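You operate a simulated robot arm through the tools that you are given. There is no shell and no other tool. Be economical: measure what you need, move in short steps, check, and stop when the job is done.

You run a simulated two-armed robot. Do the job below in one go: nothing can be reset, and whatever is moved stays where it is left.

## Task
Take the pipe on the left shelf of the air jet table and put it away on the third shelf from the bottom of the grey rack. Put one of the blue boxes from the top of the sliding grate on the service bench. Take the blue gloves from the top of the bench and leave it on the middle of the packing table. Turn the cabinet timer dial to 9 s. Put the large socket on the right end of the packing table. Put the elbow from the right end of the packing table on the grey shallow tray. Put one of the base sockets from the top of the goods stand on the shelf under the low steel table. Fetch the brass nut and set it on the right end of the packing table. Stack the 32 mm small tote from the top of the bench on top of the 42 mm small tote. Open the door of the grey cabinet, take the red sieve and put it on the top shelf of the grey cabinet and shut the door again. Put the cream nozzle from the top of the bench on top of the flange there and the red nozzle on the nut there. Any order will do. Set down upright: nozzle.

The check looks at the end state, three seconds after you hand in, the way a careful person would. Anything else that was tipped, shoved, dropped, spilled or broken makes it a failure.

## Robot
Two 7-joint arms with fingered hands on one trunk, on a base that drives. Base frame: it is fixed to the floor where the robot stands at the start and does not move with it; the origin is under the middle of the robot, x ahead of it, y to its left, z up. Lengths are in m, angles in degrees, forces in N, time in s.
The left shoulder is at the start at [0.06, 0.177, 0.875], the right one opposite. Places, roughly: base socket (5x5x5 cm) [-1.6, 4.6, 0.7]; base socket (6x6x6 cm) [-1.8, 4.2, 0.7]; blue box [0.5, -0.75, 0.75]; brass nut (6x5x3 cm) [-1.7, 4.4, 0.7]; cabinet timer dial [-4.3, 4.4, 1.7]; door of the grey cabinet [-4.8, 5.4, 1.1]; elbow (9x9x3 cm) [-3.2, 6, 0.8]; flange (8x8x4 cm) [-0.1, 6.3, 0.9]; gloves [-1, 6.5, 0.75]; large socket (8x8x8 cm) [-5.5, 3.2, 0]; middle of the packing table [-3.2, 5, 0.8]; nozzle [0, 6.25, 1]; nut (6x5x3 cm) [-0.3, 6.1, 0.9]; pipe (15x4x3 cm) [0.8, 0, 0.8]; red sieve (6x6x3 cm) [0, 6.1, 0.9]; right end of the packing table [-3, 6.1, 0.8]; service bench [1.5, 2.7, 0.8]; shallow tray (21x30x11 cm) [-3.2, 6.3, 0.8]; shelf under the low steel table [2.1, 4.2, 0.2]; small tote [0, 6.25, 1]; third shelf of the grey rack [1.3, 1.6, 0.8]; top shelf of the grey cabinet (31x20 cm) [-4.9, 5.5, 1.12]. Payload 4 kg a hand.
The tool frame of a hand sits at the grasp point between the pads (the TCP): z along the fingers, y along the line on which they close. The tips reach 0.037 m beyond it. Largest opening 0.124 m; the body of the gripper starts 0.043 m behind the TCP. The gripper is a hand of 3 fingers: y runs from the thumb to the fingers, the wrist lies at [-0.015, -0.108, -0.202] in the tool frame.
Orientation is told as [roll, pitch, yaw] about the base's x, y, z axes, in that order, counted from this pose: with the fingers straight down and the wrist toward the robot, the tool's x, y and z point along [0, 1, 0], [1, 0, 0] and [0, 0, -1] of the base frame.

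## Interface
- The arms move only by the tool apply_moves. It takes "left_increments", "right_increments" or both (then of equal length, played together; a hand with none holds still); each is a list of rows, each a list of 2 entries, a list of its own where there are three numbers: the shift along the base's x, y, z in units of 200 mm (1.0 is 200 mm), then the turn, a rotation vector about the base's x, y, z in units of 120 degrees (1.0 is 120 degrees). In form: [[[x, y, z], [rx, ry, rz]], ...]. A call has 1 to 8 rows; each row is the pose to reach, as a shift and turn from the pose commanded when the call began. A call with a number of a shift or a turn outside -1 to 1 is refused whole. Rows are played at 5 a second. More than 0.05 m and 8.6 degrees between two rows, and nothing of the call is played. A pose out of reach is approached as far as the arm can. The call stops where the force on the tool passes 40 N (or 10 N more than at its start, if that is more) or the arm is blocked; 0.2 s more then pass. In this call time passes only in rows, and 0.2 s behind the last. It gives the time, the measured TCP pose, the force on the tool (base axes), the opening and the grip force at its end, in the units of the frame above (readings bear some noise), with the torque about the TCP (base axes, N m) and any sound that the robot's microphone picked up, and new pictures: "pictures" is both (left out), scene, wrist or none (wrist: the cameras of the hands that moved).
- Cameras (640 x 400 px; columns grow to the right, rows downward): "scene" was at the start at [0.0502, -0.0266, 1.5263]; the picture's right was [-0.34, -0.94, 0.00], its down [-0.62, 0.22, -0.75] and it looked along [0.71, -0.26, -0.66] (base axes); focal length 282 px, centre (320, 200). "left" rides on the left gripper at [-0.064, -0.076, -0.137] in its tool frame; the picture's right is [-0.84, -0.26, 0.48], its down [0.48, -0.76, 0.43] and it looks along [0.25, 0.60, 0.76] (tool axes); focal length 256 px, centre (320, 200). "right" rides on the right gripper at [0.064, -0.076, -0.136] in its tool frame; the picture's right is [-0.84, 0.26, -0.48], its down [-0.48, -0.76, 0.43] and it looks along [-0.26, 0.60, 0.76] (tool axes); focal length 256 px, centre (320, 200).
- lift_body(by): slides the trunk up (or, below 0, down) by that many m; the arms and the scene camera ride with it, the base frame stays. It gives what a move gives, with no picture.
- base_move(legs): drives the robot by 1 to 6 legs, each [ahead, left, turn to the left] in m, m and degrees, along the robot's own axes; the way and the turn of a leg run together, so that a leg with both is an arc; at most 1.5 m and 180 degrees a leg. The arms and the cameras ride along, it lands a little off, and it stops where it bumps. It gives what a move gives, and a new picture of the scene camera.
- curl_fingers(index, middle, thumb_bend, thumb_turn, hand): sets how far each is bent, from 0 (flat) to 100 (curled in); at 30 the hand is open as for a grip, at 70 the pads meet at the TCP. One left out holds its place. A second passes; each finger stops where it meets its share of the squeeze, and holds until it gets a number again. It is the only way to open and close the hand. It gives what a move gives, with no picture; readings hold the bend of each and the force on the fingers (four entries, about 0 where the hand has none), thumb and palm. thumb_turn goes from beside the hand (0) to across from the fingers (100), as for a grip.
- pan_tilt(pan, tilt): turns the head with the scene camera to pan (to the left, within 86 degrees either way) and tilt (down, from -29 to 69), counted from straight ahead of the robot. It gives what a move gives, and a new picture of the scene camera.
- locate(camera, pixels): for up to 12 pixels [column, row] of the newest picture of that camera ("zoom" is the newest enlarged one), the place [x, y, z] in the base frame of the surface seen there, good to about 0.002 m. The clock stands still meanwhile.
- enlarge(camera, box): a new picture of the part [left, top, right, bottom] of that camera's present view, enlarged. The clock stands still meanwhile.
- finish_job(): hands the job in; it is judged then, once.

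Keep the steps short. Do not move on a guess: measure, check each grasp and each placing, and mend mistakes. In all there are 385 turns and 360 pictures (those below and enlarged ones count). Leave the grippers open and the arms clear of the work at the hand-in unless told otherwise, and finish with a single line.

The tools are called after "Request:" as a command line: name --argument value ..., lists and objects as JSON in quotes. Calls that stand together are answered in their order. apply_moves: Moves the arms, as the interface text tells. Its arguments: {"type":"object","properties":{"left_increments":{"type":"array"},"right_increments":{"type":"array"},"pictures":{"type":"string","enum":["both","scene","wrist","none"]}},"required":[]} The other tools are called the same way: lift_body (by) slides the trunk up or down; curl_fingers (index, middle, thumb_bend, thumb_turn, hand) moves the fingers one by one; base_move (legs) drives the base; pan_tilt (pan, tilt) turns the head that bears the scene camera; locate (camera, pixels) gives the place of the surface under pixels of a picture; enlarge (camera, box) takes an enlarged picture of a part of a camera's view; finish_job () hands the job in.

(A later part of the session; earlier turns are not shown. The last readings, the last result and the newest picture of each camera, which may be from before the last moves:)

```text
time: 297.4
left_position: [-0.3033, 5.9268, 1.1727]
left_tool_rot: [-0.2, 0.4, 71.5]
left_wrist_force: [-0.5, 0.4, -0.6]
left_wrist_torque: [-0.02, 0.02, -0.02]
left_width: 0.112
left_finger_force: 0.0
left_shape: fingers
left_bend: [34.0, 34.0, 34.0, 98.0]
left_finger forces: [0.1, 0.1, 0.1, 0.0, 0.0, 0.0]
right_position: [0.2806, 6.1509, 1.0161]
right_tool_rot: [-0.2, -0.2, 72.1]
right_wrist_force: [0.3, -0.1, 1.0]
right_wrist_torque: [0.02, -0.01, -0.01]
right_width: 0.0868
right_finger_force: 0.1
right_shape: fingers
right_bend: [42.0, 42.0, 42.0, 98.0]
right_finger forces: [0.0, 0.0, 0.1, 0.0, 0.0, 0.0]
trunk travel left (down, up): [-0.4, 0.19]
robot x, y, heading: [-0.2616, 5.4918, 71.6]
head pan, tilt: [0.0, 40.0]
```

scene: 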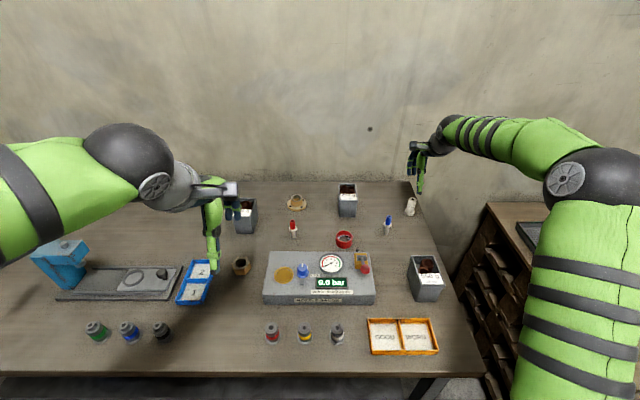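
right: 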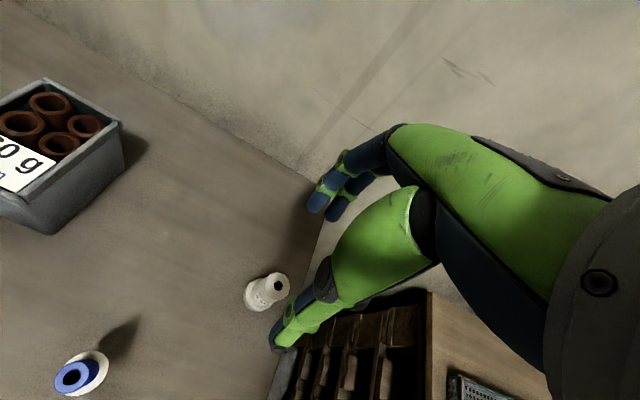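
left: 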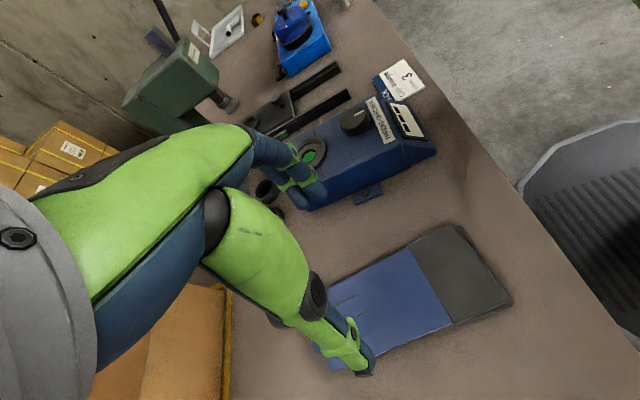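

The nozzle is under the TCP within a few mm. I correct slightly and lower to 0.912.

Request:
apply_moves --right_increments '[[[0.005, -0.02, -0.15], [0, 0, 0]], [[0.005, -0.02, -0.3], [0, 0, 0]], [[0.005, -0.02, -0.45], [0, 0, 0]], [[0.005, -0.02, -0.52], [0, 0, 0]]]' --pictures "wrist"

```text
time: 298.4
left_position: [-0.3026, 5.9266, 1.1731]
left_tool_rot: [-0.1, 0.5, 71.5]
left_wrist_force: [0.1, -0.2, 0.1]
left_wrist_torque: [-0.01, 0.01, 0.03]
left_width: 0.1116
left_finger_force: 0.0
left_shape: fingers
left_bend: [34.0, 34.0, 34.0, 98.0]
left_finger forces: [0.1, 0.1, 0.1, 0.1, 0.1, 0.1]
right_position: [0.2831, 6.1422, 0.9094]
right_tool_rot: [-0.3, -0.1, 72.1]
right_wrist_force: [0.1, 0.1, -0.8]
right_wrist_torque: [-0.02, 0.03, 0.0]
right_width: 0.0871
right_finger_force: 0.1
right_shape: fingers
right_bend: [42.0, 42.0, 42.0, 98.0]
right_finger forces: [0.0, 0.0, 0.0, 0.0, 0.1, 0.0]
trunk travel left (down, up): [-0.4, 0.19]
robot x, y, heading: [-0.2646, 5.4909, 71.8]
head pan, tilt: [0.0, 40.0]
```

right: 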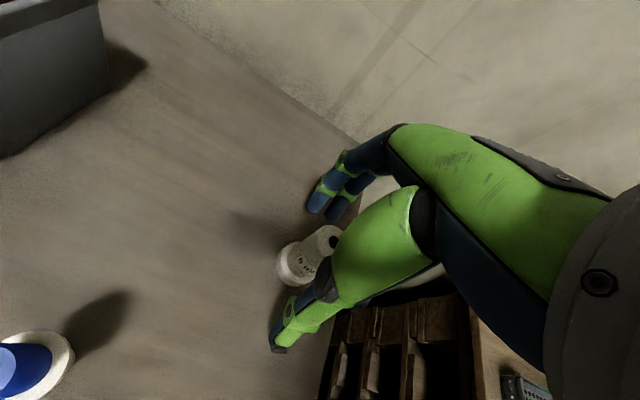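

The nozzle's top is exactly at the TCP. I close.

Request:
curl_fingers --hand "right" --index 67 --middle 67 --thumb_bend 67

Request:
apply_moves --right_increments '[[[0, 0, 0.03], [0, 0, 0]], [[0, 0, 0.12], [0, 0, 0]], [[0, 0, 0.25], [0, 0, 0]]]' --pictures "wrist"

```text
time: 299.4
left_position: [-0.3021, 5.9272, 1.1731]
left_tool_rot: [0.0, 0.3, 71.5]
left_wrist_force: [0.0, -0.2, 0.0]
left_wrist_torque: [-0.02, 0.0, -0.02]
left_width: 0.1118
left_finger_force: 0.0
left_shape: fingers
left_bend: [34.0, 34.0, 34.0, 98.0]
left_finger forces: [0.0, 0.1, 0.1, 0.0, 0.1, 0.0]
right_position: [0.2835, 6.1433, 0.9105]
right_tool_rot: [-0.3, 0.0, 72.0]
right_wrist_force: [0.1, 1.2, 3.0]
right_wrist_torque: [0.03, -0.02, -0.03]
right_width: 0.0229
right_finger_force: 8.9
right_shape: fingers
right_bend: [63.0, 64.0, 65.0, 97.0]
right_finger forces: [4.0, 4.7, 0.0, 0.0, 9.6, 0.0]
trunk travel left (down, up): [-0.4, 0.19]
robot x, y, heading: [-0.2674, 5.4895, 71.9]
head pan, tilt: [0.0, 40.0]
```

```text
time: 300.2
left_position: [-0.3027, 5.9264, 1.1744]
left_tool_rot: [-0.2, 0.3, 71.6]
left_wrist_force: [-0.3, -0.2, 0.5]
left_wrist_torque: [0.0, -0.01, 0.01]
left_width: 0.1118
left_finger_force: 0.1
left_shape: fingers
left_bend: [34.0, 34.0, 34.0, 98.0]
left_finger forces: [0.1, 0.1, 0.0, 0.1, 0.0, 0.0]
right_position: [0.2826, 6.1436, 0.9596]
right_tool_rot: [-0.3, 0.0, 72.1]
right_wrist_force: [-0.3, 0.2, -0.7]
right_wrist_torque: [0.0, 0.03, 0.04]
right_width: 0.0229
right_finger_force: 8.4
right_shape: fingers
right_bend: [64.0, 64.0, 65.0, 97.0]
right_finger forces: [4.0, 4.7, 0.0, 0.1, 8.5, 0.1]
trunk travel left (down, up): [-0.4, 0.19]
robot x, y, heading: [-0.2607, 5.4965, 71.6]
head pan, tilt: [0.0, 40.0]
```

right: 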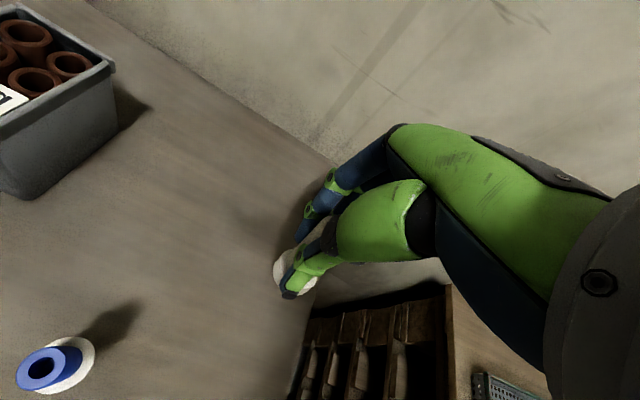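

Held upright. I measure the hub's centre afresh from the present view.

Request:
enlarge --camera "scene" --box '[280, 188, 316, 216]'

```text
14.29 times, centred on (298, 202) of scene
```

zoom: 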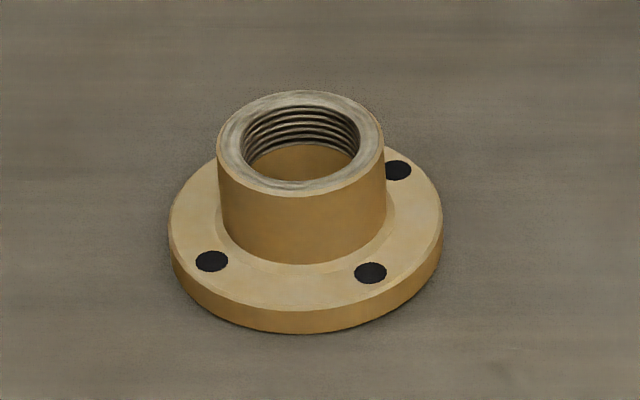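

Request:
locate --camera "zoom" --pixels '[[228, 145], [374, 140], [300, 98], [302, 188], [240, 118], [362, 168], [358, 112], [243, 172], [305, 310], [180, 230], [432, 215], [300, 155]]'

```text
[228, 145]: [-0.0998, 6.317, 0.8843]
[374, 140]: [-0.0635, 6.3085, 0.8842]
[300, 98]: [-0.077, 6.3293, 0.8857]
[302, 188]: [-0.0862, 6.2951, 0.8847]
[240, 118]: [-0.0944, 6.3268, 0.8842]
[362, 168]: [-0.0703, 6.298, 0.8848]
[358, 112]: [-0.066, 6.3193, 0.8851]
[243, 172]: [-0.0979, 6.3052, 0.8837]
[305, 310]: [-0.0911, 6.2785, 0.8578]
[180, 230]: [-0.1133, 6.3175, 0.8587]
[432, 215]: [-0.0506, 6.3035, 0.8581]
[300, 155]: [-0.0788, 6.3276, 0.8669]
```

Hub centre: [-0.0819,6.3124], top 0.8845. I raise the nozzle and carry it over the far tote to there in two calls.

Request:
apply_moves --right_increments '[[[0, 0, 0.23], [0, 0, 0]], [[0, 0, 0.46], [0, 0, 0]], [[-0.2, 0.09, 0.5], [0, 0, 0]], [[-0.4, 0.18, 0.5], [0, 0, 0]], [[-0.6, 0.27, 0.5], [0, 0, 0]], [[-0.8, 0.36, 0.5], [0, 0, 0]], [[-0.97, 0.44, 0.5], [0, 0, 0]]]' --pictures "none"

Request:
apply_moves --right_increments '[[[-0.2, 0.09, 0], [0, 0, 0]], [[-0.4, 0.18, 0], [0, 0, 0]], [[-0.6, 0.27, 0], [0, 0, 0]], [[-0.8, 0.36, 0], [0, 0, 0]], [[-0.865, 0.405, 0], [0, 0, 0]]]' --pictures "both"

```text
time: 301.8
left_position: [-0.3023, 5.9266, 1.1734]
left_tool_rot: [-0.1, 0.3, 71.5]
left_wrist_force: [0.3, -0.7, 0.1]
left_wrist_torque: [0.03, 0.01, 0.01]
left_width: 0.1118
left_finger_force: 0.1
left_shape: fingers
left_bend: [34.0, 34.0, 34.0, 98.0]
left_finger forces: [0.1, 0.0, 0.1, 0.1, 0.0, 0.1]
right_position: [0.0887, 6.232, 1.0605]
right_tool_rot: [-0.3, 0.0, 72.0]
right_wrist_force: [-0.3, -0.6, -0.8]
right_wrist_torque: [0.01, -0.02, 0.0]
right_width: 0.0228
right_finger_force: 8.8
right_shape: fingers
right_bend: [64.0, 64.0, 65.0, 97.0]
right_finger forces: [4.0, 4.8, 0.0, 0.0, 8.3, 0.0]
trunk travel left (down, up): [-0.4, 0.19]
robot x, y, heading: [-0.2624, 5.4928, 71.5]
head pan, tilt: [0.0, 40.0]
```

```text
time: 303.0
left_position: [-0.3029, 5.9263, 1.1733]
left_tool_rot: [-0.1, 0.4, 71.4]
left_wrist_force: [-0.1, 0.2, 0.4]
left_wrist_torque: [-0.03, -0.03, 0.02]
left_width: 0.1118
left_finger_force: 0.1
left_shape: fingers
left_bend: [34.0, 34.0, 34.0, 98.0]
left_finger forces: [0.1, 0.1, 0.1, 0.0, 0.0, 0.0]
right_position: [-0.0827, 6.3125, 1.0604]
right_tool_rot: [-0.3, 0.0, 72.0]
right_wrist_force: [0.1, 0.4, -1.6]
right_wrist_torque: [-0.01, -0.01, 0.02]
right_width: 0.0227
right_finger_force: 8.2
right_shape: fingers
right_bend: [64.0, 64.0, 65.0, 97.0]
right_finger forces: [4.0, 4.6, 0.1, 0.1, 8.0, 0.0]
trunk travel left (down, up): [-0.4, 0.19]
robot x, y, heading: [-0.2611, 5.4921, 71.6]
head pan, tilt: [0.0, 40.0]
```

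scene: 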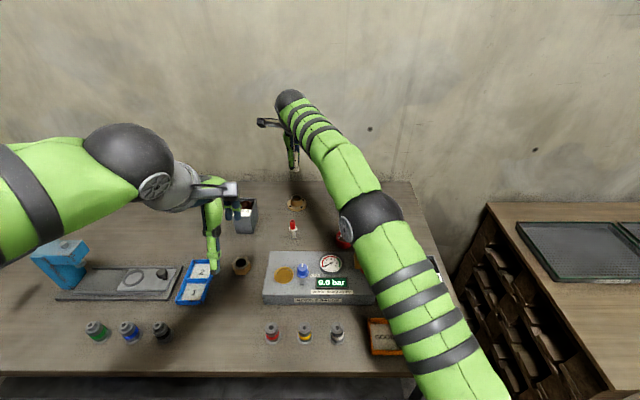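
right: 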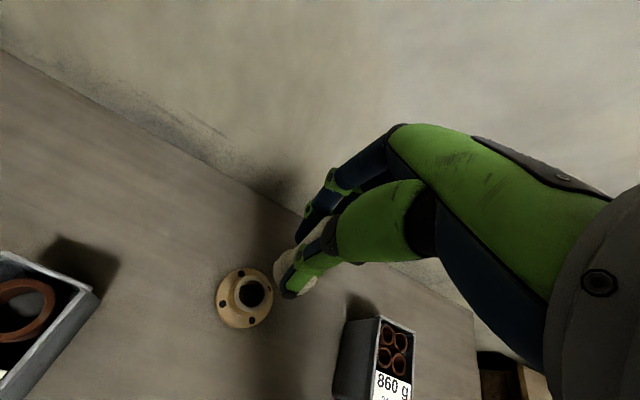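

I enlarge the view of the hand and the flange to measure the nozzle's offset.

Request:
enlarge --camera "scene" --box '[274, 140, 322, 216]'

```text
5.26 times, centred on (298, 178) of scene
```

zoom: 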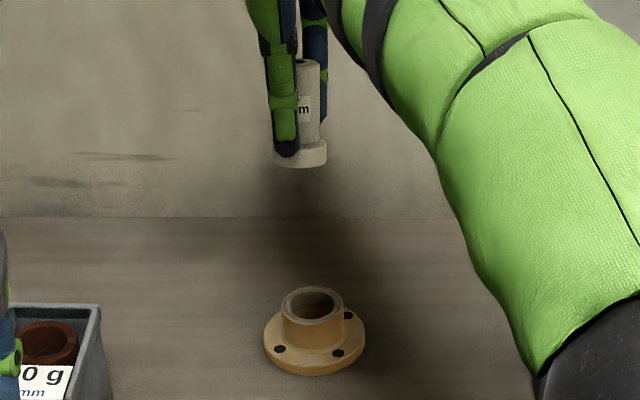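

Request:
locate --camera "zoom" --pixels '[[325, 152], [275, 155], [302, 158], [316, 155], [310, 120], [318, 75], [308, 60]]'

```text
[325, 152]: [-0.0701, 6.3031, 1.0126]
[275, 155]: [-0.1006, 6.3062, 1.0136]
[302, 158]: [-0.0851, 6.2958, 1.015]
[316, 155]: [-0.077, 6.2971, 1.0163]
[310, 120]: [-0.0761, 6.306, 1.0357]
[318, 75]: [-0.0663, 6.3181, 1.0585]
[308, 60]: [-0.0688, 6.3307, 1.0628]
```

The base centre is within 2 mm of the hub axis, but the nozzle may be tilted in the grip. I enlarge more to measure the tilt.

Request:
enlarge --camera "scene" --box '[282, 146, 306, 174]'

```text
14.29 times, centred on (294, 160) of scene
```

zoom: 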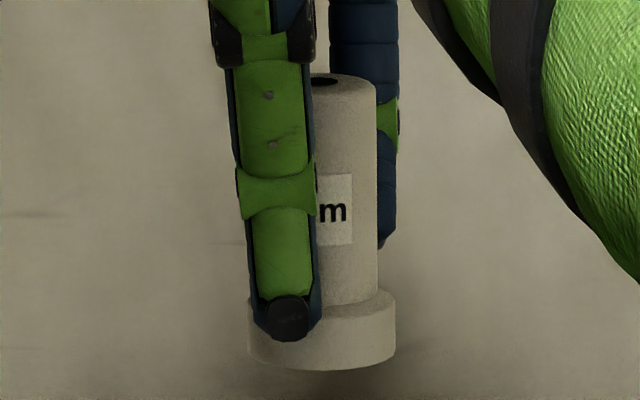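

Request:
locate --camera "zoom" --pixels '[[350, 110], [350, 280], [365, 110], [365, 280], [390, 330], [252, 330], [320, 355], [355, 350]]'

```text
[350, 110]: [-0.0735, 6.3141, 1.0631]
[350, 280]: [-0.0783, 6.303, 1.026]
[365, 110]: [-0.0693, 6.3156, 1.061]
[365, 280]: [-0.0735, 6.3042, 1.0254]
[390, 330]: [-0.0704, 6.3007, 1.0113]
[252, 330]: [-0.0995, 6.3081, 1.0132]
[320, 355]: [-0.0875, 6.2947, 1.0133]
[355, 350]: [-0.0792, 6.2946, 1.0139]
```

Request:
locate --camera "zoom" --pixels '[[345, 140], [345, 170], [345, 200], [345, 230], [345, 260], [345, 285], [345, 320], [345, 350], [345, 95]]'

```text
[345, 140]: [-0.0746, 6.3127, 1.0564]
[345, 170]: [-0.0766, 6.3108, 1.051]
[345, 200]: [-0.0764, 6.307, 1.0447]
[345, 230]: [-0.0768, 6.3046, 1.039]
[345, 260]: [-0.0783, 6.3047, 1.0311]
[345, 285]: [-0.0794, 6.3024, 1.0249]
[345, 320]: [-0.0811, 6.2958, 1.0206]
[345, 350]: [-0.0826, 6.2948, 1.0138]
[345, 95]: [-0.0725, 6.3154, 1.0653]
```

The nozzle leans about 16° away from me in the grip (front surface shifts 10 mm over 31 mm height). I rotate the hand by 16° to make it upright.

Request:
apply_moves --right_increments '[[[-0.01, -0.03, 0], [0.063, -0.0206, 0]], [[-0.02, -0.06, 0], [0.1267, -0.0413, 0]]]' --pictures "none"

Request:
enlarge --camera "scene" --box '[282, 146, 306, 174]'

Request:
locate --camera "zoom" --pixels '[[345, 120], [345, 150], [345, 180], [345, 210], [345, 240], [345, 270], [345, 330], [345, 345], [390, 330], [260, 330]]'

```text
time: 303.6
left_position: [-0.3027, 5.9268, 1.174]
left_tool_rot: [0.0, 0.3, 71.6]
left_wrist_force: [0.3, -1.2, -0.3]
left_wrist_torque: [0.01, -0.02, 0.02]
left_width: 0.1118
left_finger_force: 0.0
left_shape: fingers
left_bend: [34.0, 34.0, 34.0, 98.0]
left_finger forces: [0.1, 0.0, 0.1, 0.1, 0.0, 0.0]
right_position: [-0.0886, 6.3012, 1.062]
right_tool_rot: [-0.2, -16.2, 72.1]
right_wrist_force: [-0.4, -1.4, 0.0]
right_wrist_torque: [0.02, -0.03, -0.01]
right_width: 0.0228
right_finger_force: 8.5
right_shape: fingers
right_bend: [64.0, 64.0, 65.0, 97.0]
right_finger forces: [4.0, 4.7, 0.1, 0.0, 8.1, 0.1]
trunk travel left (down, up): [-0.4, 0.19]
robot x, y, heading: [-0.2679, 5.4918, 71.9]
head pan, tilt: [0.0, 40.0]
```

```text
14.29 times, centred on (294, 160) of scene
```

zoom: 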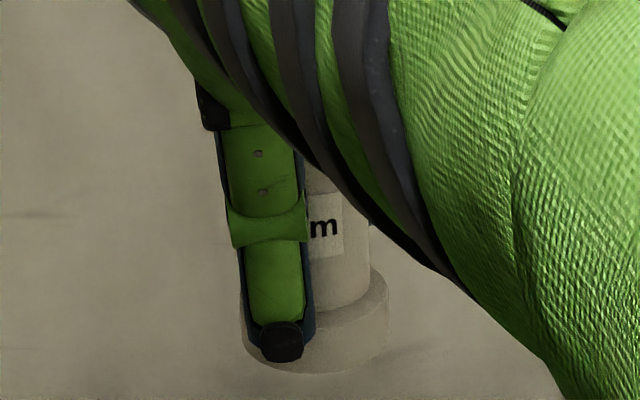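

```text
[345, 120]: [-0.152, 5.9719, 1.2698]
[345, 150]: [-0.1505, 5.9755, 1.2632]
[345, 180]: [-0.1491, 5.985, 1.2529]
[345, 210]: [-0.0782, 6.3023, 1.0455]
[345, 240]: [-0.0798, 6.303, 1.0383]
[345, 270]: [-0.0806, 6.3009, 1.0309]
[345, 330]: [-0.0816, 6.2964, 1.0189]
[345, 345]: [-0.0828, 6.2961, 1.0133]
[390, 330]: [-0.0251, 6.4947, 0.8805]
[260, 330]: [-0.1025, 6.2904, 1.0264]
```

Nearly upright now. I shift 5 mm in x, lower 0.11 m and check again.

Request:
apply_moves --right_increments '[[[0.02, -0.003, -0.15], [0, 0, 0]], [[0.025, -0.005, -0.3], [0, 0, 0]], [[0.025, -0.005, -0.45], [0, 0, 0]], [[0.025, -0.005, -0.54], [0, 0, 0]]]' --pictures "wrist"

Request:
enlarge --camera "scene" --box '[280, 176, 316, 216]'

```text
time: 304.6
left_position: [-0.3022, 5.926, 1.173]
left_tool_rot: [-0.1, 0.4, 71.4]
left_wrist_force: [-0.1, 0.4, -1.1]
left_wrist_torque: [0.01, 0.0, 0.0]
left_width: 0.112
left_finger_force: 0.1
left_shape: fingers
left_bend: [34.0, 34.0, 34.0, 98.0]
left_finger forces: [0.0, 0.0, 0.1, 0.0, 0.0, 0.0]
right_position: [-0.08, 6.3012, 0.9519]
right_tool_rot: [-0.3, -16.0, 72.1]
right_wrist_force: [0.5, -0.3, 0.7]
right_wrist_torque: [0.0, -0.02, -0.02]
right_width: 0.0226
right_finger_force: 8.0
right_shape: fingers
right_bend: [64.0, 64.0, 65.0, 97.0]
right_finger forces: [3.9, 4.7, 0.1, 0.0, 8.2, 0.0]
trunk travel left (down, up): [-0.4, 0.19]
robot x, y, heading: [-0.2653, 5.4902, 71.8]
head pan, tilt: [0.0, 40.0]
```

right: 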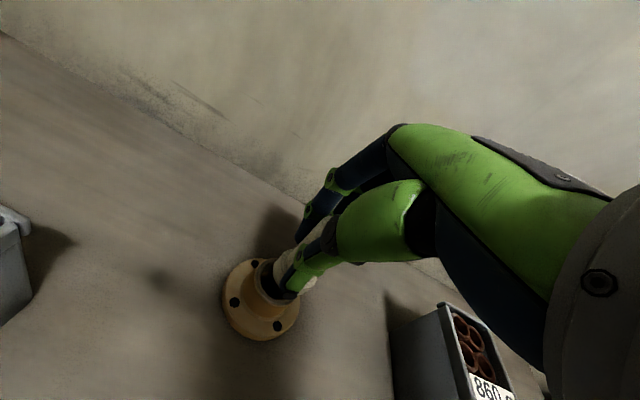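

```text
10.00 times, centred on (298, 196) of scene
```

zoom: 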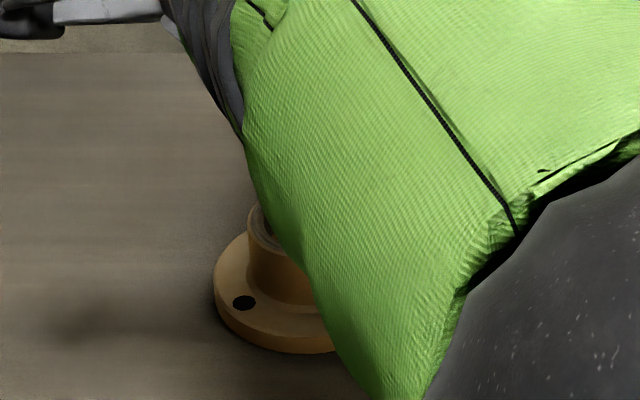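

The forearm blocks the head view, so I use the wrist camera enlarged.

Request:
enlarge --camera "right" --box '[210, 230, 330, 350]'

```text
3.33 times, centred on (270, 290) of right
```

zoom: 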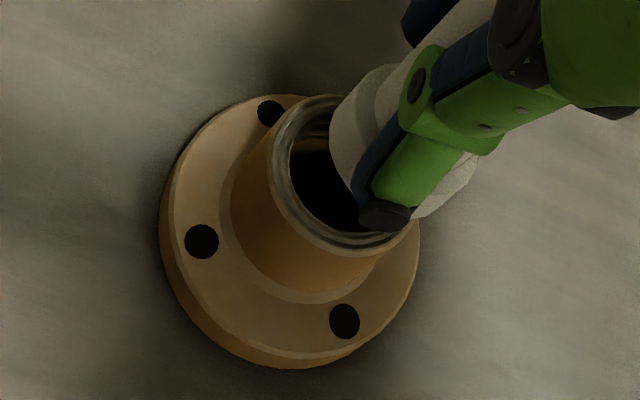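

Request:
locate --camera "zoom" --pixels '[[335, 145], [350, 100], [395, 75], [380, 72], [440, 205], [465, 170], [420, 215], [285, 160], [320, 235], [400, 235], [310, 105]]'

```text
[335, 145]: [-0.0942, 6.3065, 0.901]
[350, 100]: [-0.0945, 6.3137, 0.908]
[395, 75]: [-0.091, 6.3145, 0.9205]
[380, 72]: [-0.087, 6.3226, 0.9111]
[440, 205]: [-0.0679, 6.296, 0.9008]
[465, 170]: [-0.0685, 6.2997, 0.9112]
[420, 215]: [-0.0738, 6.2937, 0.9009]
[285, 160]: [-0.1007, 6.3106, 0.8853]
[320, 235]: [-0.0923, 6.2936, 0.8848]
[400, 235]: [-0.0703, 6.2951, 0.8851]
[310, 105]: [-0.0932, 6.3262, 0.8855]
```

The nozzle's base is level (z 0.901 all round) and its centre is about [-0.078,6.310]; the hub is at [-0.082,6.3124]. I shift (−4, +2.5) mm and lower 13 mm.

Request:
apply_moves --right_increments '[[[-0.02, 0.012, 0], [0, 0, 0]], [[-0.02, 0.012, -0.04], [0, 0, 0]], [[-0.02, 0.012, -0.065], [0, 0, 0]]]' --pictures "none"

Request:
enlarge --camera "right" --box '[210, 230, 330, 350]'

```text
time: 305.4
left_position: [-0.3028, 5.9265, 1.1735]
left_tool_rot: [-0.1, 0.4, 71.5]
left_wrist_force: [0.3, 0.0, 1.6]
left_wrist_torque: [-0.02, 0.02, -0.01]
left_width: 0.1116
left_finger_force: 0.1
left_shape: fingers
left_bend: [34.0, 34.0, 34.0, 98.0]
left_finger forces: [0.0, 0.0, 0.0, 0.0, 0.1, 0.0]
right_position: [-0.0849, 6.3005, 0.9409]
right_tool_rot: [-0.4, -16.1, 72.2]
right_wrist_force: [-0.5, 0.2, -0.4]
right_wrist_torque: [0.0, -0.02, 0.01]
right_width: 0.0225
right_finger_force: 8.6
right_shape: fingers
right_bend: [64.0, 64.0, 65.0, 97.0]
right_finger forces: [4.0, 4.8, 0.1, 0.0, 8.2, 0.1]
trunk travel left (down, up): [-0.4, 0.19]
robot x, y, heading: [-0.2666, 5.4942, 71.7]
head pan, tilt: [0.0, 40.0]
```

```text
3.33 times, centred on (270, 290) of right
```

zoom: 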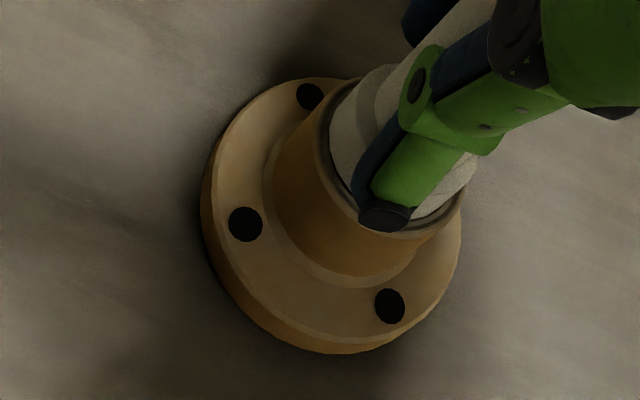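

It looks concentric with the hub. I lower in 1–2 mm steps to contact.

Request:
apply_moves --right_increments '[[[0, 0, -0.01], [0, 0, 0]], [[0, 0, -0.02], [0, 0, 0]], [[0, 0, -0.028], [0, 0, 0]]]' --pictures "none"

Request:
enlarge --camera "right" --box '[230, 210, 330, 310]'

```text
time: 306.2
left_position: [-0.3029, 5.9248, 1.1743]
left_tool_rot: [-0.2, 0.3, 71.5]
left_wrist_force: [-1.1, -0.3, 0.1]
left_wrist_torque: [0.02, -0.02, 0.0]
left_width: 0.1119
left_finger_force: 0.0
left_shape: fingers
left_bend: [34.0, 34.0, 34.0, 98.0]
left_finger forces: [0.1, 0.1, 0.1, 0.1, 0.0, 0.0]
right_position: [-0.085, 6.3009, 0.938]
right_tool_rot: [-0.3, -16.3, 72.1]
right_wrist_force: [-0.7, -0.3, 12.6]
right_wrist_torque: [0.2, -0.11, 0.0]
right_width: 0.0225
right_finger_force: 11.1
right_shape: fingers
right_bend: [64.0, 64.0, 65.0, 97.0]
right_finger forces: [4.3, 6.1, 0.0, 0.1, 12.4, 0.1]
trunk travel left (down, up): [-0.4, 0.19]
robot x, y, heading: [-0.2652, 5.4915, 71.8]
head pan, tilt: [0.0, 40.0]
```

```text
4.00 times, centred on (280, 260) of right
```

zoom: 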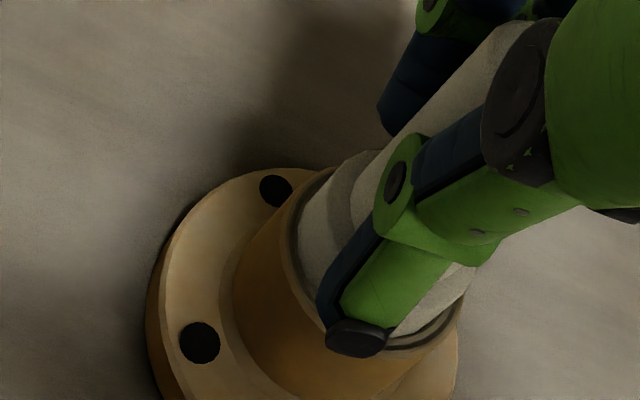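

Base on hub (12.6 N). I release in small steps.

Request:
apply_moves --right_increments '[[[0, 0, 0.006], [0, 0, 0]]]' --pictures "none"

Request:
curl_fingers --hand "right" --index 62 --middle 62 --thumb_bend 62

Request:
curl_fingers --hand "right" --index 54 --middle 54 --thumb_bend 54

Request:
enlarge --camera "right" --box '[210, 190, 350, 330]'

```text
time: 306.6
left_position: [-0.3025, 5.926, 1.174]
left_tool_rot: [-0.1, 0.3, 71.5]
left_wrist_force: [0.9, -0.2, 0.9]
left_wrist_torque: [-0.01, -0.05, 0.03]
left_width: 0.1114
left_finger_force: 0.2
left_shape: fingers
left_bend: [34.0, 34.0, 34.0, 98.0]
left_finger forces: [0.0, 0.0, 0.0, 0.1, 0.0, 0.1]
right_position: [-0.0869, 6.3006, 0.9374]
right_tool_rot: [-0.4, -16.2, 72.0]
right_wrist_force: [0.6, -0.9, 13.0]
right_wrist_torque: [0.23, -0.14, 0.0]
right_width: 0.0221
right_finger_force: 11.4
right_shape: fingers
right_bend: [64.0, 64.0, 65.0, 97.0]
right_finger forces: [4.3, 6.5, 0.0, 0.1, 12.1, 0.0]
trunk travel left (down, up): [-0.4, 0.19]
robot x, y, heading: [-0.2642, 5.4924, 71.8]
head pan, tilt: [0.0, 40.0]
```

```text
time: 307.6
left_position: [-0.3013, 5.9274, 1.1733]
left_tool_rot: [-0.1, 0.3, 71.6]
left_wrist_force: [-0.1, -0.2, 1.1]
left_wrist_torque: [0.0, -0.03, 0.03]
left_width: 0.1117
left_finger_force: 0.1
left_shape: fingers
left_bend: [34.0, 34.0, 34.0, 98.0]
left_finger forces: [0.0, 0.0, 0.0, 0.1, 0.0, 0.0]
right_position: [-0.0869, 6.3021, 0.9365]
right_tool_rot: [-0.4, -16.0, 71.9]
right_wrist_force: [-0.2, -0.3, -0.4]
right_wrist_torque: [0.0, 0.02, -0.02]
right_width: 0.0268
right_finger_force: 0.9
right_shape: fingers
right_bend: [62.0, 62.0, 62.0, 97.0]
right_finger forces: [0.5, 0.7, 0.1, 0.0, 1.0, 0.1]
trunk travel left (down, up): [-0.4, 0.19]
robot x, y, heading: [-0.2637, 5.4926, 71.6]
head pan, tilt: [0.0, 40.0]
```

```text
time: 308.6
left_position: [-0.3033, 5.925, 1.1736]
left_tool_rot: [-0.1, 0.5, 71.5]
left_wrist_force: [0.2, -0.8, 0.3]
left_wrist_torque: [-0.01, 0.03, -0.02]
left_width: 0.1119
left_finger_force: 0.1
left_shape: fingers
left_bend: [34.0, 34.0, 34.0, 98.0]
left_finger forces: [0.0, 0.0, 0.0, 0.0, 0.0, 0.1]
right_position: [-0.0865, 6.3017, 0.9358]
right_tool_rot: [-0.4, -16.0, 72.1]
right_wrist_force: [0.4, -0.2, 0.4]
right_wrist_torque: [0.0, -0.03, 0.0]
right_width: 0.0494
right_finger_force: 0.0
right_shape: fingers
right_bend: [54.0, 54.0, 54.0, 97.0]
right_finger forces: [0.1, 0.0, 0.0, 0.0, 0.0, 0.0]
trunk travel left (down, up): [-0.4, 0.19]
robot x, y, heading: [-0.2604, 5.4898, 71.7]
head pan, tilt: [0.0, 40.0]
```

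```text
2.86 times, centred on (280, 260) of right
```

zoom: 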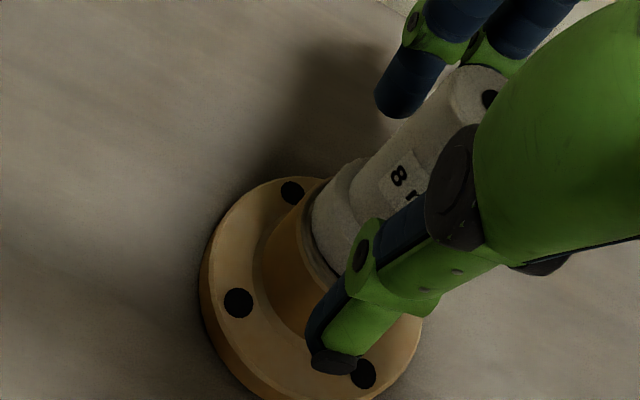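

The nozzle stands by itself on the hub. I open further and rise vertically.

Request:
curl_fingers --hand "right" --index 42 --middle 42 --thumb_bend 42

Request:
apply_moves --right_increments '[[[0, 0, 0.1], [0, 0, 0]], [[0, 0, 0.25], [0, 0, 0]], [[0, 0, 0.45], [0, 0, 0]], [[0, 0, 0.65], [0, 0, 0]], [[0, 0, 0.8], [-0.063, 0.0206, 0]], [[0, 0, 0.8], [-0.1267, 0.0413, 0]]]' --pictures "both"

```text
time: 309.6
left_position: [-0.3029, 5.9264, 1.173]
left_tool_rot: [-0.2, 0.4, 71.6]
left_wrist_force: [0.4, -0.1, -0.3]
left_wrist_torque: [0.0, -0.01, -0.01]
left_width: 0.1118
left_finger_force: 0.1
left_shape: fingers
left_bend: [34.0, 34.0, 34.0, 98.0]
left_finger forces: [0.1, 0.0, 0.1, 0.0, 0.1, 0.1]
right_position: [-0.0863, 6.3022, 0.9355]
right_tool_rot: [-0.4, -15.9, 72.0]
right_wrist_force: [-0.1, -0.5, -0.1]
right_wrist_torque: [0.0, -0.02, 0.02]
right_width: 0.0866
right_finger_force: 0.0
right_shape: fingers
right_bend: [42.0, 42.0, 42.0, 97.0]
right_finger forces: [0.0, 0.1, 0.0, 0.0, 0.1, 0.1]
trunk travel left (down, up): [-0.4, 0.19]
robot x, y, heading: [-0.262, 5.4907, 71.7]
head pan, tilt: [0.0, 40.0]
```

```text
time: 311.0
left_position: [-0.3018, 5.9266, 1.1734]
left_tool_rot: [-0.1, 0.4, 71.5]
left_wrist_force: [0.8, 0.2, -0.7]
left_wrist_torque: [0.0, 0.01, 0.02]
left_width: 0.1118
left_finger_force: 0.0
left_shape: fingers
left_bend: [34.0, 34.0, 34.0, 98.0]
left_finger forces: [0.1, 0.0, 0.0, 0.0, 0.0, 0.1]
right_position: [-0.0843, 6.3013, 1.0922]
right_tool_rot: [-0.3, 0.1, 72.0]
right_wrist_force: [-0.1, -0.5, -0.5]
right_wrist_torque: [0.03, -0.01, 0.0]
right_width: 0.0869
right_finger_force: 0.1
right_shape: fingers
right_bend: [42.0, 42.0, 42.0, 97.0]
right_finger forces: [0.0, 0.1, 0.1, 0.0, 0.0, 0.0]
trunk travel left (down, up): [-0.4, 0.19]
robot x, y, heading: [-0.2657, 5.4943, 71.9]
head pan, tilt: [0.0, 40.0]
```

scene: 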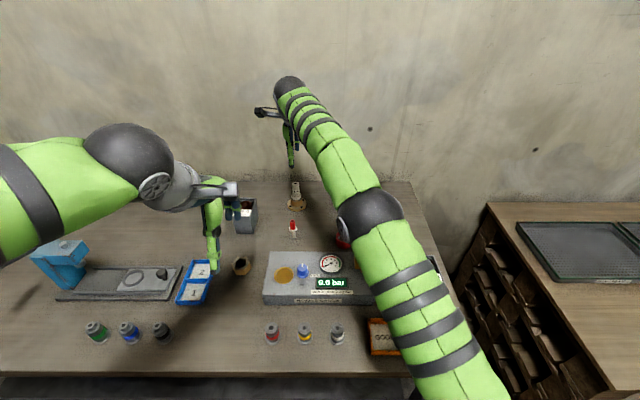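
right: 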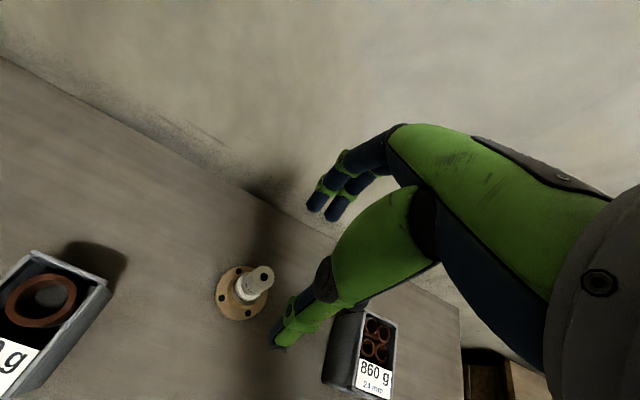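

The cream nozzle stands on the flange. Now I draw the right hand aside, and move the left hand toward the red nozzle [-0.134,6.159].

Request:
apply_moves --left_increments '[[[0.1, 0.14, 0], [0, 0, 0]], [[0.2, 0.28, 0], [0, 0, 0]], [[0.3, 0.42, 0], [0, 0, 0]], [[0.4, 0.56, 0], [0, 0, 0]], [[0.5, 0.7, 0], [0, 0, 0]]]' --right_increments '[[[0.15, -0.15, 0.1], [0, 0, 0]], [[0.3, -0.3, 0.2], [0, 0, 0]], [[0.47, -0.45, 0.25], [0, 0, 0]], [[0.63, -0.62, 0.25], [0, 0, 0]], [[0.8, -0.78, 0.25], [0, 0, 0]]]' --pictures "none"

Request:
enlarge --camera "scene" --box '[270, 170, 330, 250]'

```text
time: 312.2
left_position: [-0.2018, 6.0694, 1.1744]
left_tool_rot: [-0.1, 0.4, 71.5]
left_wrist_force: [-0.4, -0.2, -0.1]
left_wrist_torque: [-0.01, 0.0, -0.01]
left_width: 0.1117
left_finger_force: 0.0
left_shape: fingers
left_bend: [34.0, 34.0, 34.0, 98.0]
left_finger forces: [0.0, 0.1, 0.0, 0.1, 0.0, 0.0]
right_position: [0.0724, 6.1481, 1.1456]
right_tool_rot: [-0.3, 0.0, 72.1]
right_wrist_force: [0.0, -0.2, 0.3]
right_wrist_torque: [0.0, 0.02, -0.01]
right_width: 0.0867
right_finger_force: 0.1
right_shape: fingers
right_bend: [42.0, 42.0, 42.0, 98.0]
right_finger forces: [0.0, 0.0, 0.0, 0.0, 0.0, 0.0]
trunk travel left (down, up): [-0.4, 0.19]
robot x, y, heading: [-0.2604, 5.4881, 72.0]
head pan, tilt: [0.0, 40.0]
```

```text
5.00 times, centred on (300, 210) of scene
```

zoom: 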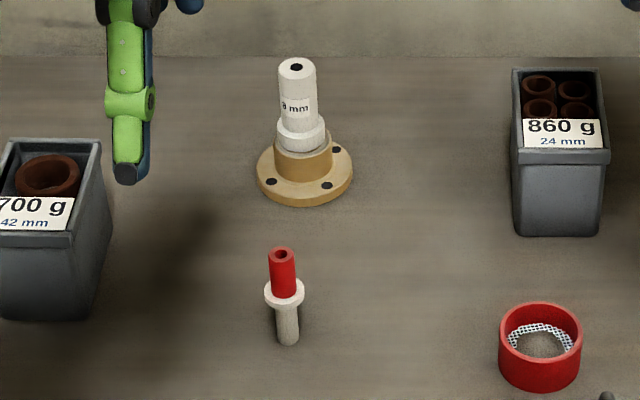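

The cream nozzle stands upright. I measure the red nozzle, and the sieve and 42 mm tote too.

Request:
locate --camera "zoom" --pixels '[[281, 249], [270, 270], [295, 270], [267, 292], [304, 292], [280, 340], [297, 340], [505, 335], [578, 335], [540, 308], [540, 360], [45, 145]]'

```text
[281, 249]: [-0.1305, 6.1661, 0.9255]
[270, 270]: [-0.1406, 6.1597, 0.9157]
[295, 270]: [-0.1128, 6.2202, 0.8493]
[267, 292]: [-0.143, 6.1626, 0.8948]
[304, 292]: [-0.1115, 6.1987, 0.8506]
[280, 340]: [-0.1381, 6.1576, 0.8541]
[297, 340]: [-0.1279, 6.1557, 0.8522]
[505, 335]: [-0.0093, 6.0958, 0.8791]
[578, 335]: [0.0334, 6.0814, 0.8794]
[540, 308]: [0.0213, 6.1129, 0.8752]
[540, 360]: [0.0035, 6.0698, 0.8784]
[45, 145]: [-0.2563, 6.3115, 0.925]
```

I bring the left hand over the red nozzle at [-0.1315,6.161] and lower to about z 1.0.

Request:
curl_fingers --hand "left" --index 46 --middle 46 --thumb_bend 46

Request:
apply_moves --left_increments '[[[0.12, 0.16, 0], [0, 0, 0]], [[0.24, 0.32, 0], [0, 0, 0]], [[0.352, 0.458, -0.1], [0, 0, 0]], [[0.352, 0.458, -0.32], [0, 0, 0]], [[0.352, 0.458, -0.55], [0, 0, 0]], [[0.352, 0.458, -0.8], [0, 0, 0]]]' --pictures "wrist"

```text
time: 313.2
left_position: [-0.2028, 6.0687, 1.1739]
left_tool_rot: [-0.1, 0.4, 71.5]
left_wrist_force: [-0.9, 0.1, -0.1]
left_wrist_torque: [0.03, -0.01, -0.01]
left_width: 0.0751
left_finger_force: 0.0
left_shape: fingers
left_bend: [46.0, 46.0, 46.0, 98.0]
left_finger forces: [0.0, 0.1, 0.0, 0.0, 0.0, 0.0]
right_position: [0.0718, 6.149, 1.1451]
right_tool_rot: [-0.3, 0.0, 72.0]
right_wrist_force: [0.3, -0.2, -0.2]
right_wrist_torque: [0.0, -0.02, 0.01]
right_width: 0.0869
right_finger_force: 0.1
right_shape: fingers
right_bend: [42.0, 42.0, 42.0, 98.0]
right_finger forces: [0.1, 0.1, 0.1, 0.1, 0.0, 0.0]
trunk travel left (down, up): [-0.4, 0.19]
robot x, y, heading: [-0.2633, 5.4914, 71.9]
head pan, tilt: [0.0, 40.0]
```

```text
time: 314.6
left_position: [-0.1322, 6.1577, 1.0157]
left_tool_rot: [-0.1, 0.4, 71.5]
left_wrist_force: [-1.2, 1.2, 0.3]
left_wrist_torque: [-0.04, -0.01, -0.01]
left_width: 0.0747
left_finger_force: 0.1
left_shape: fingers
left_bend: [46.0, 46.0, 46.0, 98.0]
left_finger forces: [0.1, 0.0, 0.0, 0.0, 0.0, 0.0]
right_position: [0.0735, 6.1489, 1.1457]
right_tool_rot: [-0.3, 0.1, 71.9]
right_wrist_force: [-0.1, 0.2, 0.6]
right_wrist_torque: [0.02, -0.01, 0.03]
right_width: 0.087
right_finger_force: 0.1
right_shape: fingers
right_bend: [42.0, 42.0, 42.0, 98.0]
right_finger forces: [0.1, 0.0, 0.0, 0.0, 0.0, 0.0]
trunk travel left (down, up): [-0.4, 0.19]
robot x, y, heading: [-0.2695, 5.496, 71.6]
head pan, tilt: [0.0, 40.0]
```

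left: 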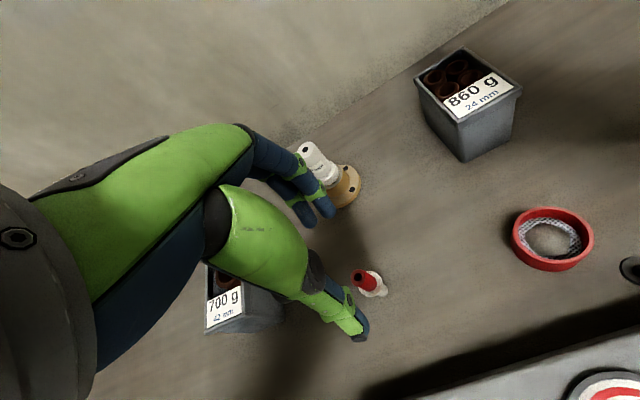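

The red nozzle's top lies exactly under the TCP. I lower to 0.942 and close gently.

Request:
apply_moves --left_increments '[[[0, 0, -0.15], [0, 0, 0]], [[0, 0, -0.28], [0, 0, 0]], [[0, 0, -0.36], [0, 0, 0]]]' --pictures "none"

Request:
curl_fingers --hand "left" --index 69 --middle 69 --thumb_bend 69

Request:
enlarge --camera "scene" --box '[270, 190, 320, 250]'

```text
time: 315.4
left_position: [-0.1326, 6.1592, 0.9411]
left_tool_rot: [-0.2, 0.4, 71.5]
left_wrist_force: [0.1, 0.8, -0.3]
left_wrist_torque: [-0.01, -0.01, 0.02]
left_width: 0.0749
left_finger_force: 0.1
left_shape: fingers
left_bend: [46.0, 46.0, 46.0, 98.0]
left_finger forces: [0.1, 0.0, 0.1, 0.1, 0.1, 0.1]
right_position: [0.073, 6.1481, 1.1456]
right_tool_rot: [-0.3, 0.0, 72.0]
right_wrist_force: [-0.5, 0.4, -0.6]
right_wrist_torque: [-0.03, 0.01, 0.04]
right_width: 0.087
right_finger_force: 0.1
right_shape: fingers
right_bend: [42.0, 42.0, 42.0, 98.0]
right_finger forces: [0.0, 0.1, 0.0, 0.0, 0.1, 0.1]
trunk travel left (down, up): [-0.4, 0.19]
robot x, y, heading: [-0.2638, 5.4932, 71.7]
head pan, tilt: [0.0, 40.0]
```

```text
time: 316.4
left_position: [-0.1328, 6.1599, 0.9418]
left_tool_rot: [0.0, 0.3, 71.4]
left_wrist_force: [0.8, 0.0, 0.4]
left_wrist_torque: [0.03, -0.01, 0.01]
left_width: 0.0085
left_finger_force: 2.9
left_shape: fingers
left_bend: [68.0, 68.0, 68.0, 97.0]
left_finger forces: [1.2, 2.3, 0.0, 0.1, 2.9, 0.1]
right_position: [0.0719, 6.1492, 1.1451]
right_tool_rot: [-0.3, 0.0, 72.1]
right_wrist_force: [0.3, 0.6, -0.5]
right_wrist_torque: [0.0, 0.02, -0.01]
right_width: 0.0868
right_finger_force: 0.1
right_shape: fingers
right_bend: [42.0, 42.0, 42.0, 98.0]
right_finger forces: [0.0, 0.0, 0.2, 0.1, 0.1, 0.0]
trunk travel left (down, up): [-0.4, 0.19]
robot x, y, heading: [-0.2613, 5.4903, 71.9]
head pan, tilt: [0.0, 40.0]
```

```text
6.67 times, centred on (295, 220) of scene
```

zoom: 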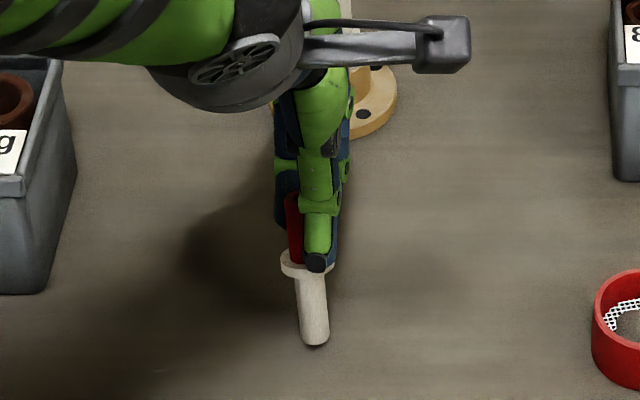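

The nozzle is pinched at the thumb's side and leans left at the top, because the thumb line is offset about 1 cm. I carry its top 11 mm to the right to upright it before anything else.

Request:
apply_moves --left_increments '[[[0.026, -0.009, 0], [0, 0, 0]], [[0.052, -0.018, 0], [0, 0, 0]]]' --pictures "none"

Request:
enlarge --camera "scene" --box '[280, 205, 310, 245]'

```text
time: 317.0
left_position: [-0.1222, 6.155, 0.9428]
left_tool_rot: [-0.1, 0.3, 71.4]
left_wrist_force: [-0.1, -0.5, -0.5]
left_wrist_torque: [-0.04, -0.04, -0.02]
left_width: 0.0086
left_finger_force: 3.2
left_shape: fingers
left_bend: [68.0, 68.0, 68.0, 97.0]
left_finger forces: [1.2, 2.4, 0.0, 0.0, 2.8, 0.1]
right_position: [0.0734, 6.1465, 1.1462]
right_tool_rot: [-0.3, 0.0, 72.0]
right_wrist_force: [-0.9, 0.1, -0.7]
right_wrist_torque: [0.03, 0.04, 0.02]
right_width: 0.0873
right_finger_force: 0.0
right_shape: fingers
right_bend: [42.0, 42.0, 42.0, 98.0]
right_finger forces: [0.0, 0.1, 0.0, 0.1, 0.0, 0.1]
trunk travel left (down, up): [-0.4, 0.19]
robot x, y, heading: [-0.2659, 5.4928, 71.6]
head pan, tilt: [0.0, 40.0]
```

```text
10.00 times, centred on (295, 225) of scene
```

zoom: 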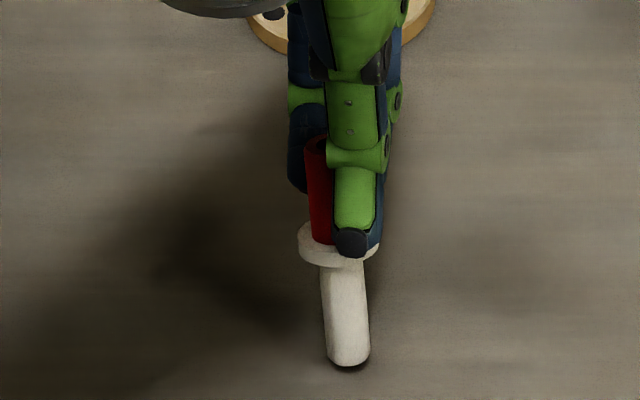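

Request:
locate --camera "zoom" --pixels '[[341, 275], [344, 310], [348, 350], [316, 160], [318, 200], [321, 235], [305, 245], [375, 250]]'

```text
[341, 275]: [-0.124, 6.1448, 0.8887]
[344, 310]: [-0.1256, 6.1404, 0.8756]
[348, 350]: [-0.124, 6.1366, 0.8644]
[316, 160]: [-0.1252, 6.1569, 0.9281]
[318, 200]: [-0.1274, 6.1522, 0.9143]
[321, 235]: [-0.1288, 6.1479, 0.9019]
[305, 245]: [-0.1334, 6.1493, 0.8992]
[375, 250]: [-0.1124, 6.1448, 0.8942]
```

The nozzle is held firmly but leans 18° away (as with the cream one). I squeeze a little more, lift 3 cm and rotate the hand by 17° to upright it.

Request:
curl_fingers --hand "left" --index 73 --middle 73 --thumb_bend 73

Request:
apply_moves --left_increments '[[[0, 0, 0.05], [0, 0, 0]], [[0, 0, 0.17], [0, 0, 0]], [[0, 0, 0.3], [0.063, -0.0206, 0]], [[0, 0, 0.35], [0.1267, -0.0413, 0]]]' --pictures "none"

Request:
enlarge --camera "scene" --box '[275, 185, 315, 235]'

```text
time: 318.0
left_position: [-0.1212, 6.1546, 0.9429]
left_tool_rot: [-0.1, 0.3, 71.5]
left_wrist_force: [-0.1, 0.3, 0.3]
left_wrist_torque: [0.03, -0.02, 0.02]
left_width: 0.0056
left_finger_force: 14.4
left_shape: fingers
left_bend: [72.0, 71.0, 68.0, 96.0]
left_finger forces: [6.4, 8.7, 0.1, 0.1, 12.6, 0.1]
right_position: [0.0742, 6.1486, 1.1455]
right_tool_rot: [-0.3, 0.1, 72.0]
right_wrist_force: [0.7, -0.2, 0.0]
right_wrist_torque: [-0.01, 0.01, -0.02]
right_width: 0.0869
right_finger_force: 0.0
right_shape: fingers
right_bend: [42.0, 42.0, 42.0, 98.0]
right_finger forces: [0.1, 0.0, 0.0, 0.0, 0.0, 0.0]
trunk travel left (down, up): [-0.4, 0.19]
robot x, y, heading: [-0.2657, 5.4961, 72.0]
head pan, tilt: [0.0, 40.0]
```

```text
time: 319.0
left_position: [-0.1119, 6.1486, 1.0078]
left_tool_rot: [-0.1, -15.0, 70.9]
left_wrist_force: [-4.2, 1.6, 5.3]
left_wrist_torque: [-0.34, -0.2, -0.17]
left_width: 0.0049
left_finger_force: 14.8
left_shape: fingers
left_bend: [72.0, 71.0, 68.0, 96.0]
left_finger forces: [6.2, 9.6, 0.1, 0.1, 12.0, 0.0]
right_position: [0.0779, 6.1478, 1.1444]
right_tool_rot: [-0.2, 0.0, 71.9]
right_wrist_force: [1.1, -0.6, -0.5]
right_wrist_torque: [0.0, 0.13, 0.02]
right_width: 0.087
right_finger_force: 0.0
right_shape: fingers
right_bend: [42.0, 42.0, 42.0, 98.0]
right_finger forces: [0.1, 0.0, 0.0, 0.0, 0.0, 0.0]
trunk travel left (down, up): [-0.4, 0.19]
robot x, y, heading: [-0.2605, 5.4934, 71.8]
head pan, tilt: [0.0, 40.0]
```

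```text
8.00 times, centred on (295, 210) of scene
```

zoom: 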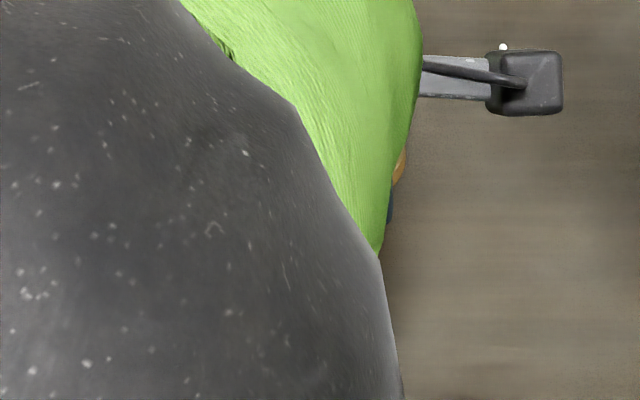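

The left elbow swung before the camera and there is a small contact force. I look at the whole scene at once.

Request:
pan_tilt --pan 0 --tilt 42

```text
time: 319.6
left_position: [-0.1159, 6.1492, 1.0024]
left_tool_rot: [-0.5, -14.5, 71.0]
left_wrist_force: [0.0, -0.2, -0.6]
left_wrist_torque: [-0.02, 0.0, 0.02]
left_width: 0.005
left_finger_force: 14.0
left_shape: fingers
left_bend: [72.0, 71.0, 68.0, 96.0]
left_finger forces: [6.2, 9.4, 0.1, 0.0, 12.0, 0.1]
right_position: [0.0731, 6.1484, 1.1446]
right_tool_rot: [-0.3, 0.1, 72.0]
right_wrist_force: [0.1, 0.9, -0.1]
right_wrist_torque: [-0.02, -0.01, -0.02]
right_width: 0.087
right_finger_force: 0.1
right_shape: fingers
right_bend: [42.0, 42.0, 42.0, 98.0]
right_finger forces: [0.1, 0.0, 0.0, 0.0, 0.0, 0.0]
trunk travel left (down, up): [-0.4, 0.19]
robot x, y, heading: [-0.2631, 5.4928, 71.6]
head pan, tilt: [0.0, 42.0]
```

scene: 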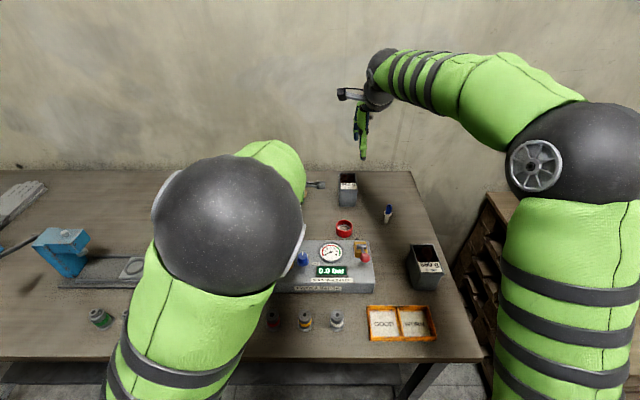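

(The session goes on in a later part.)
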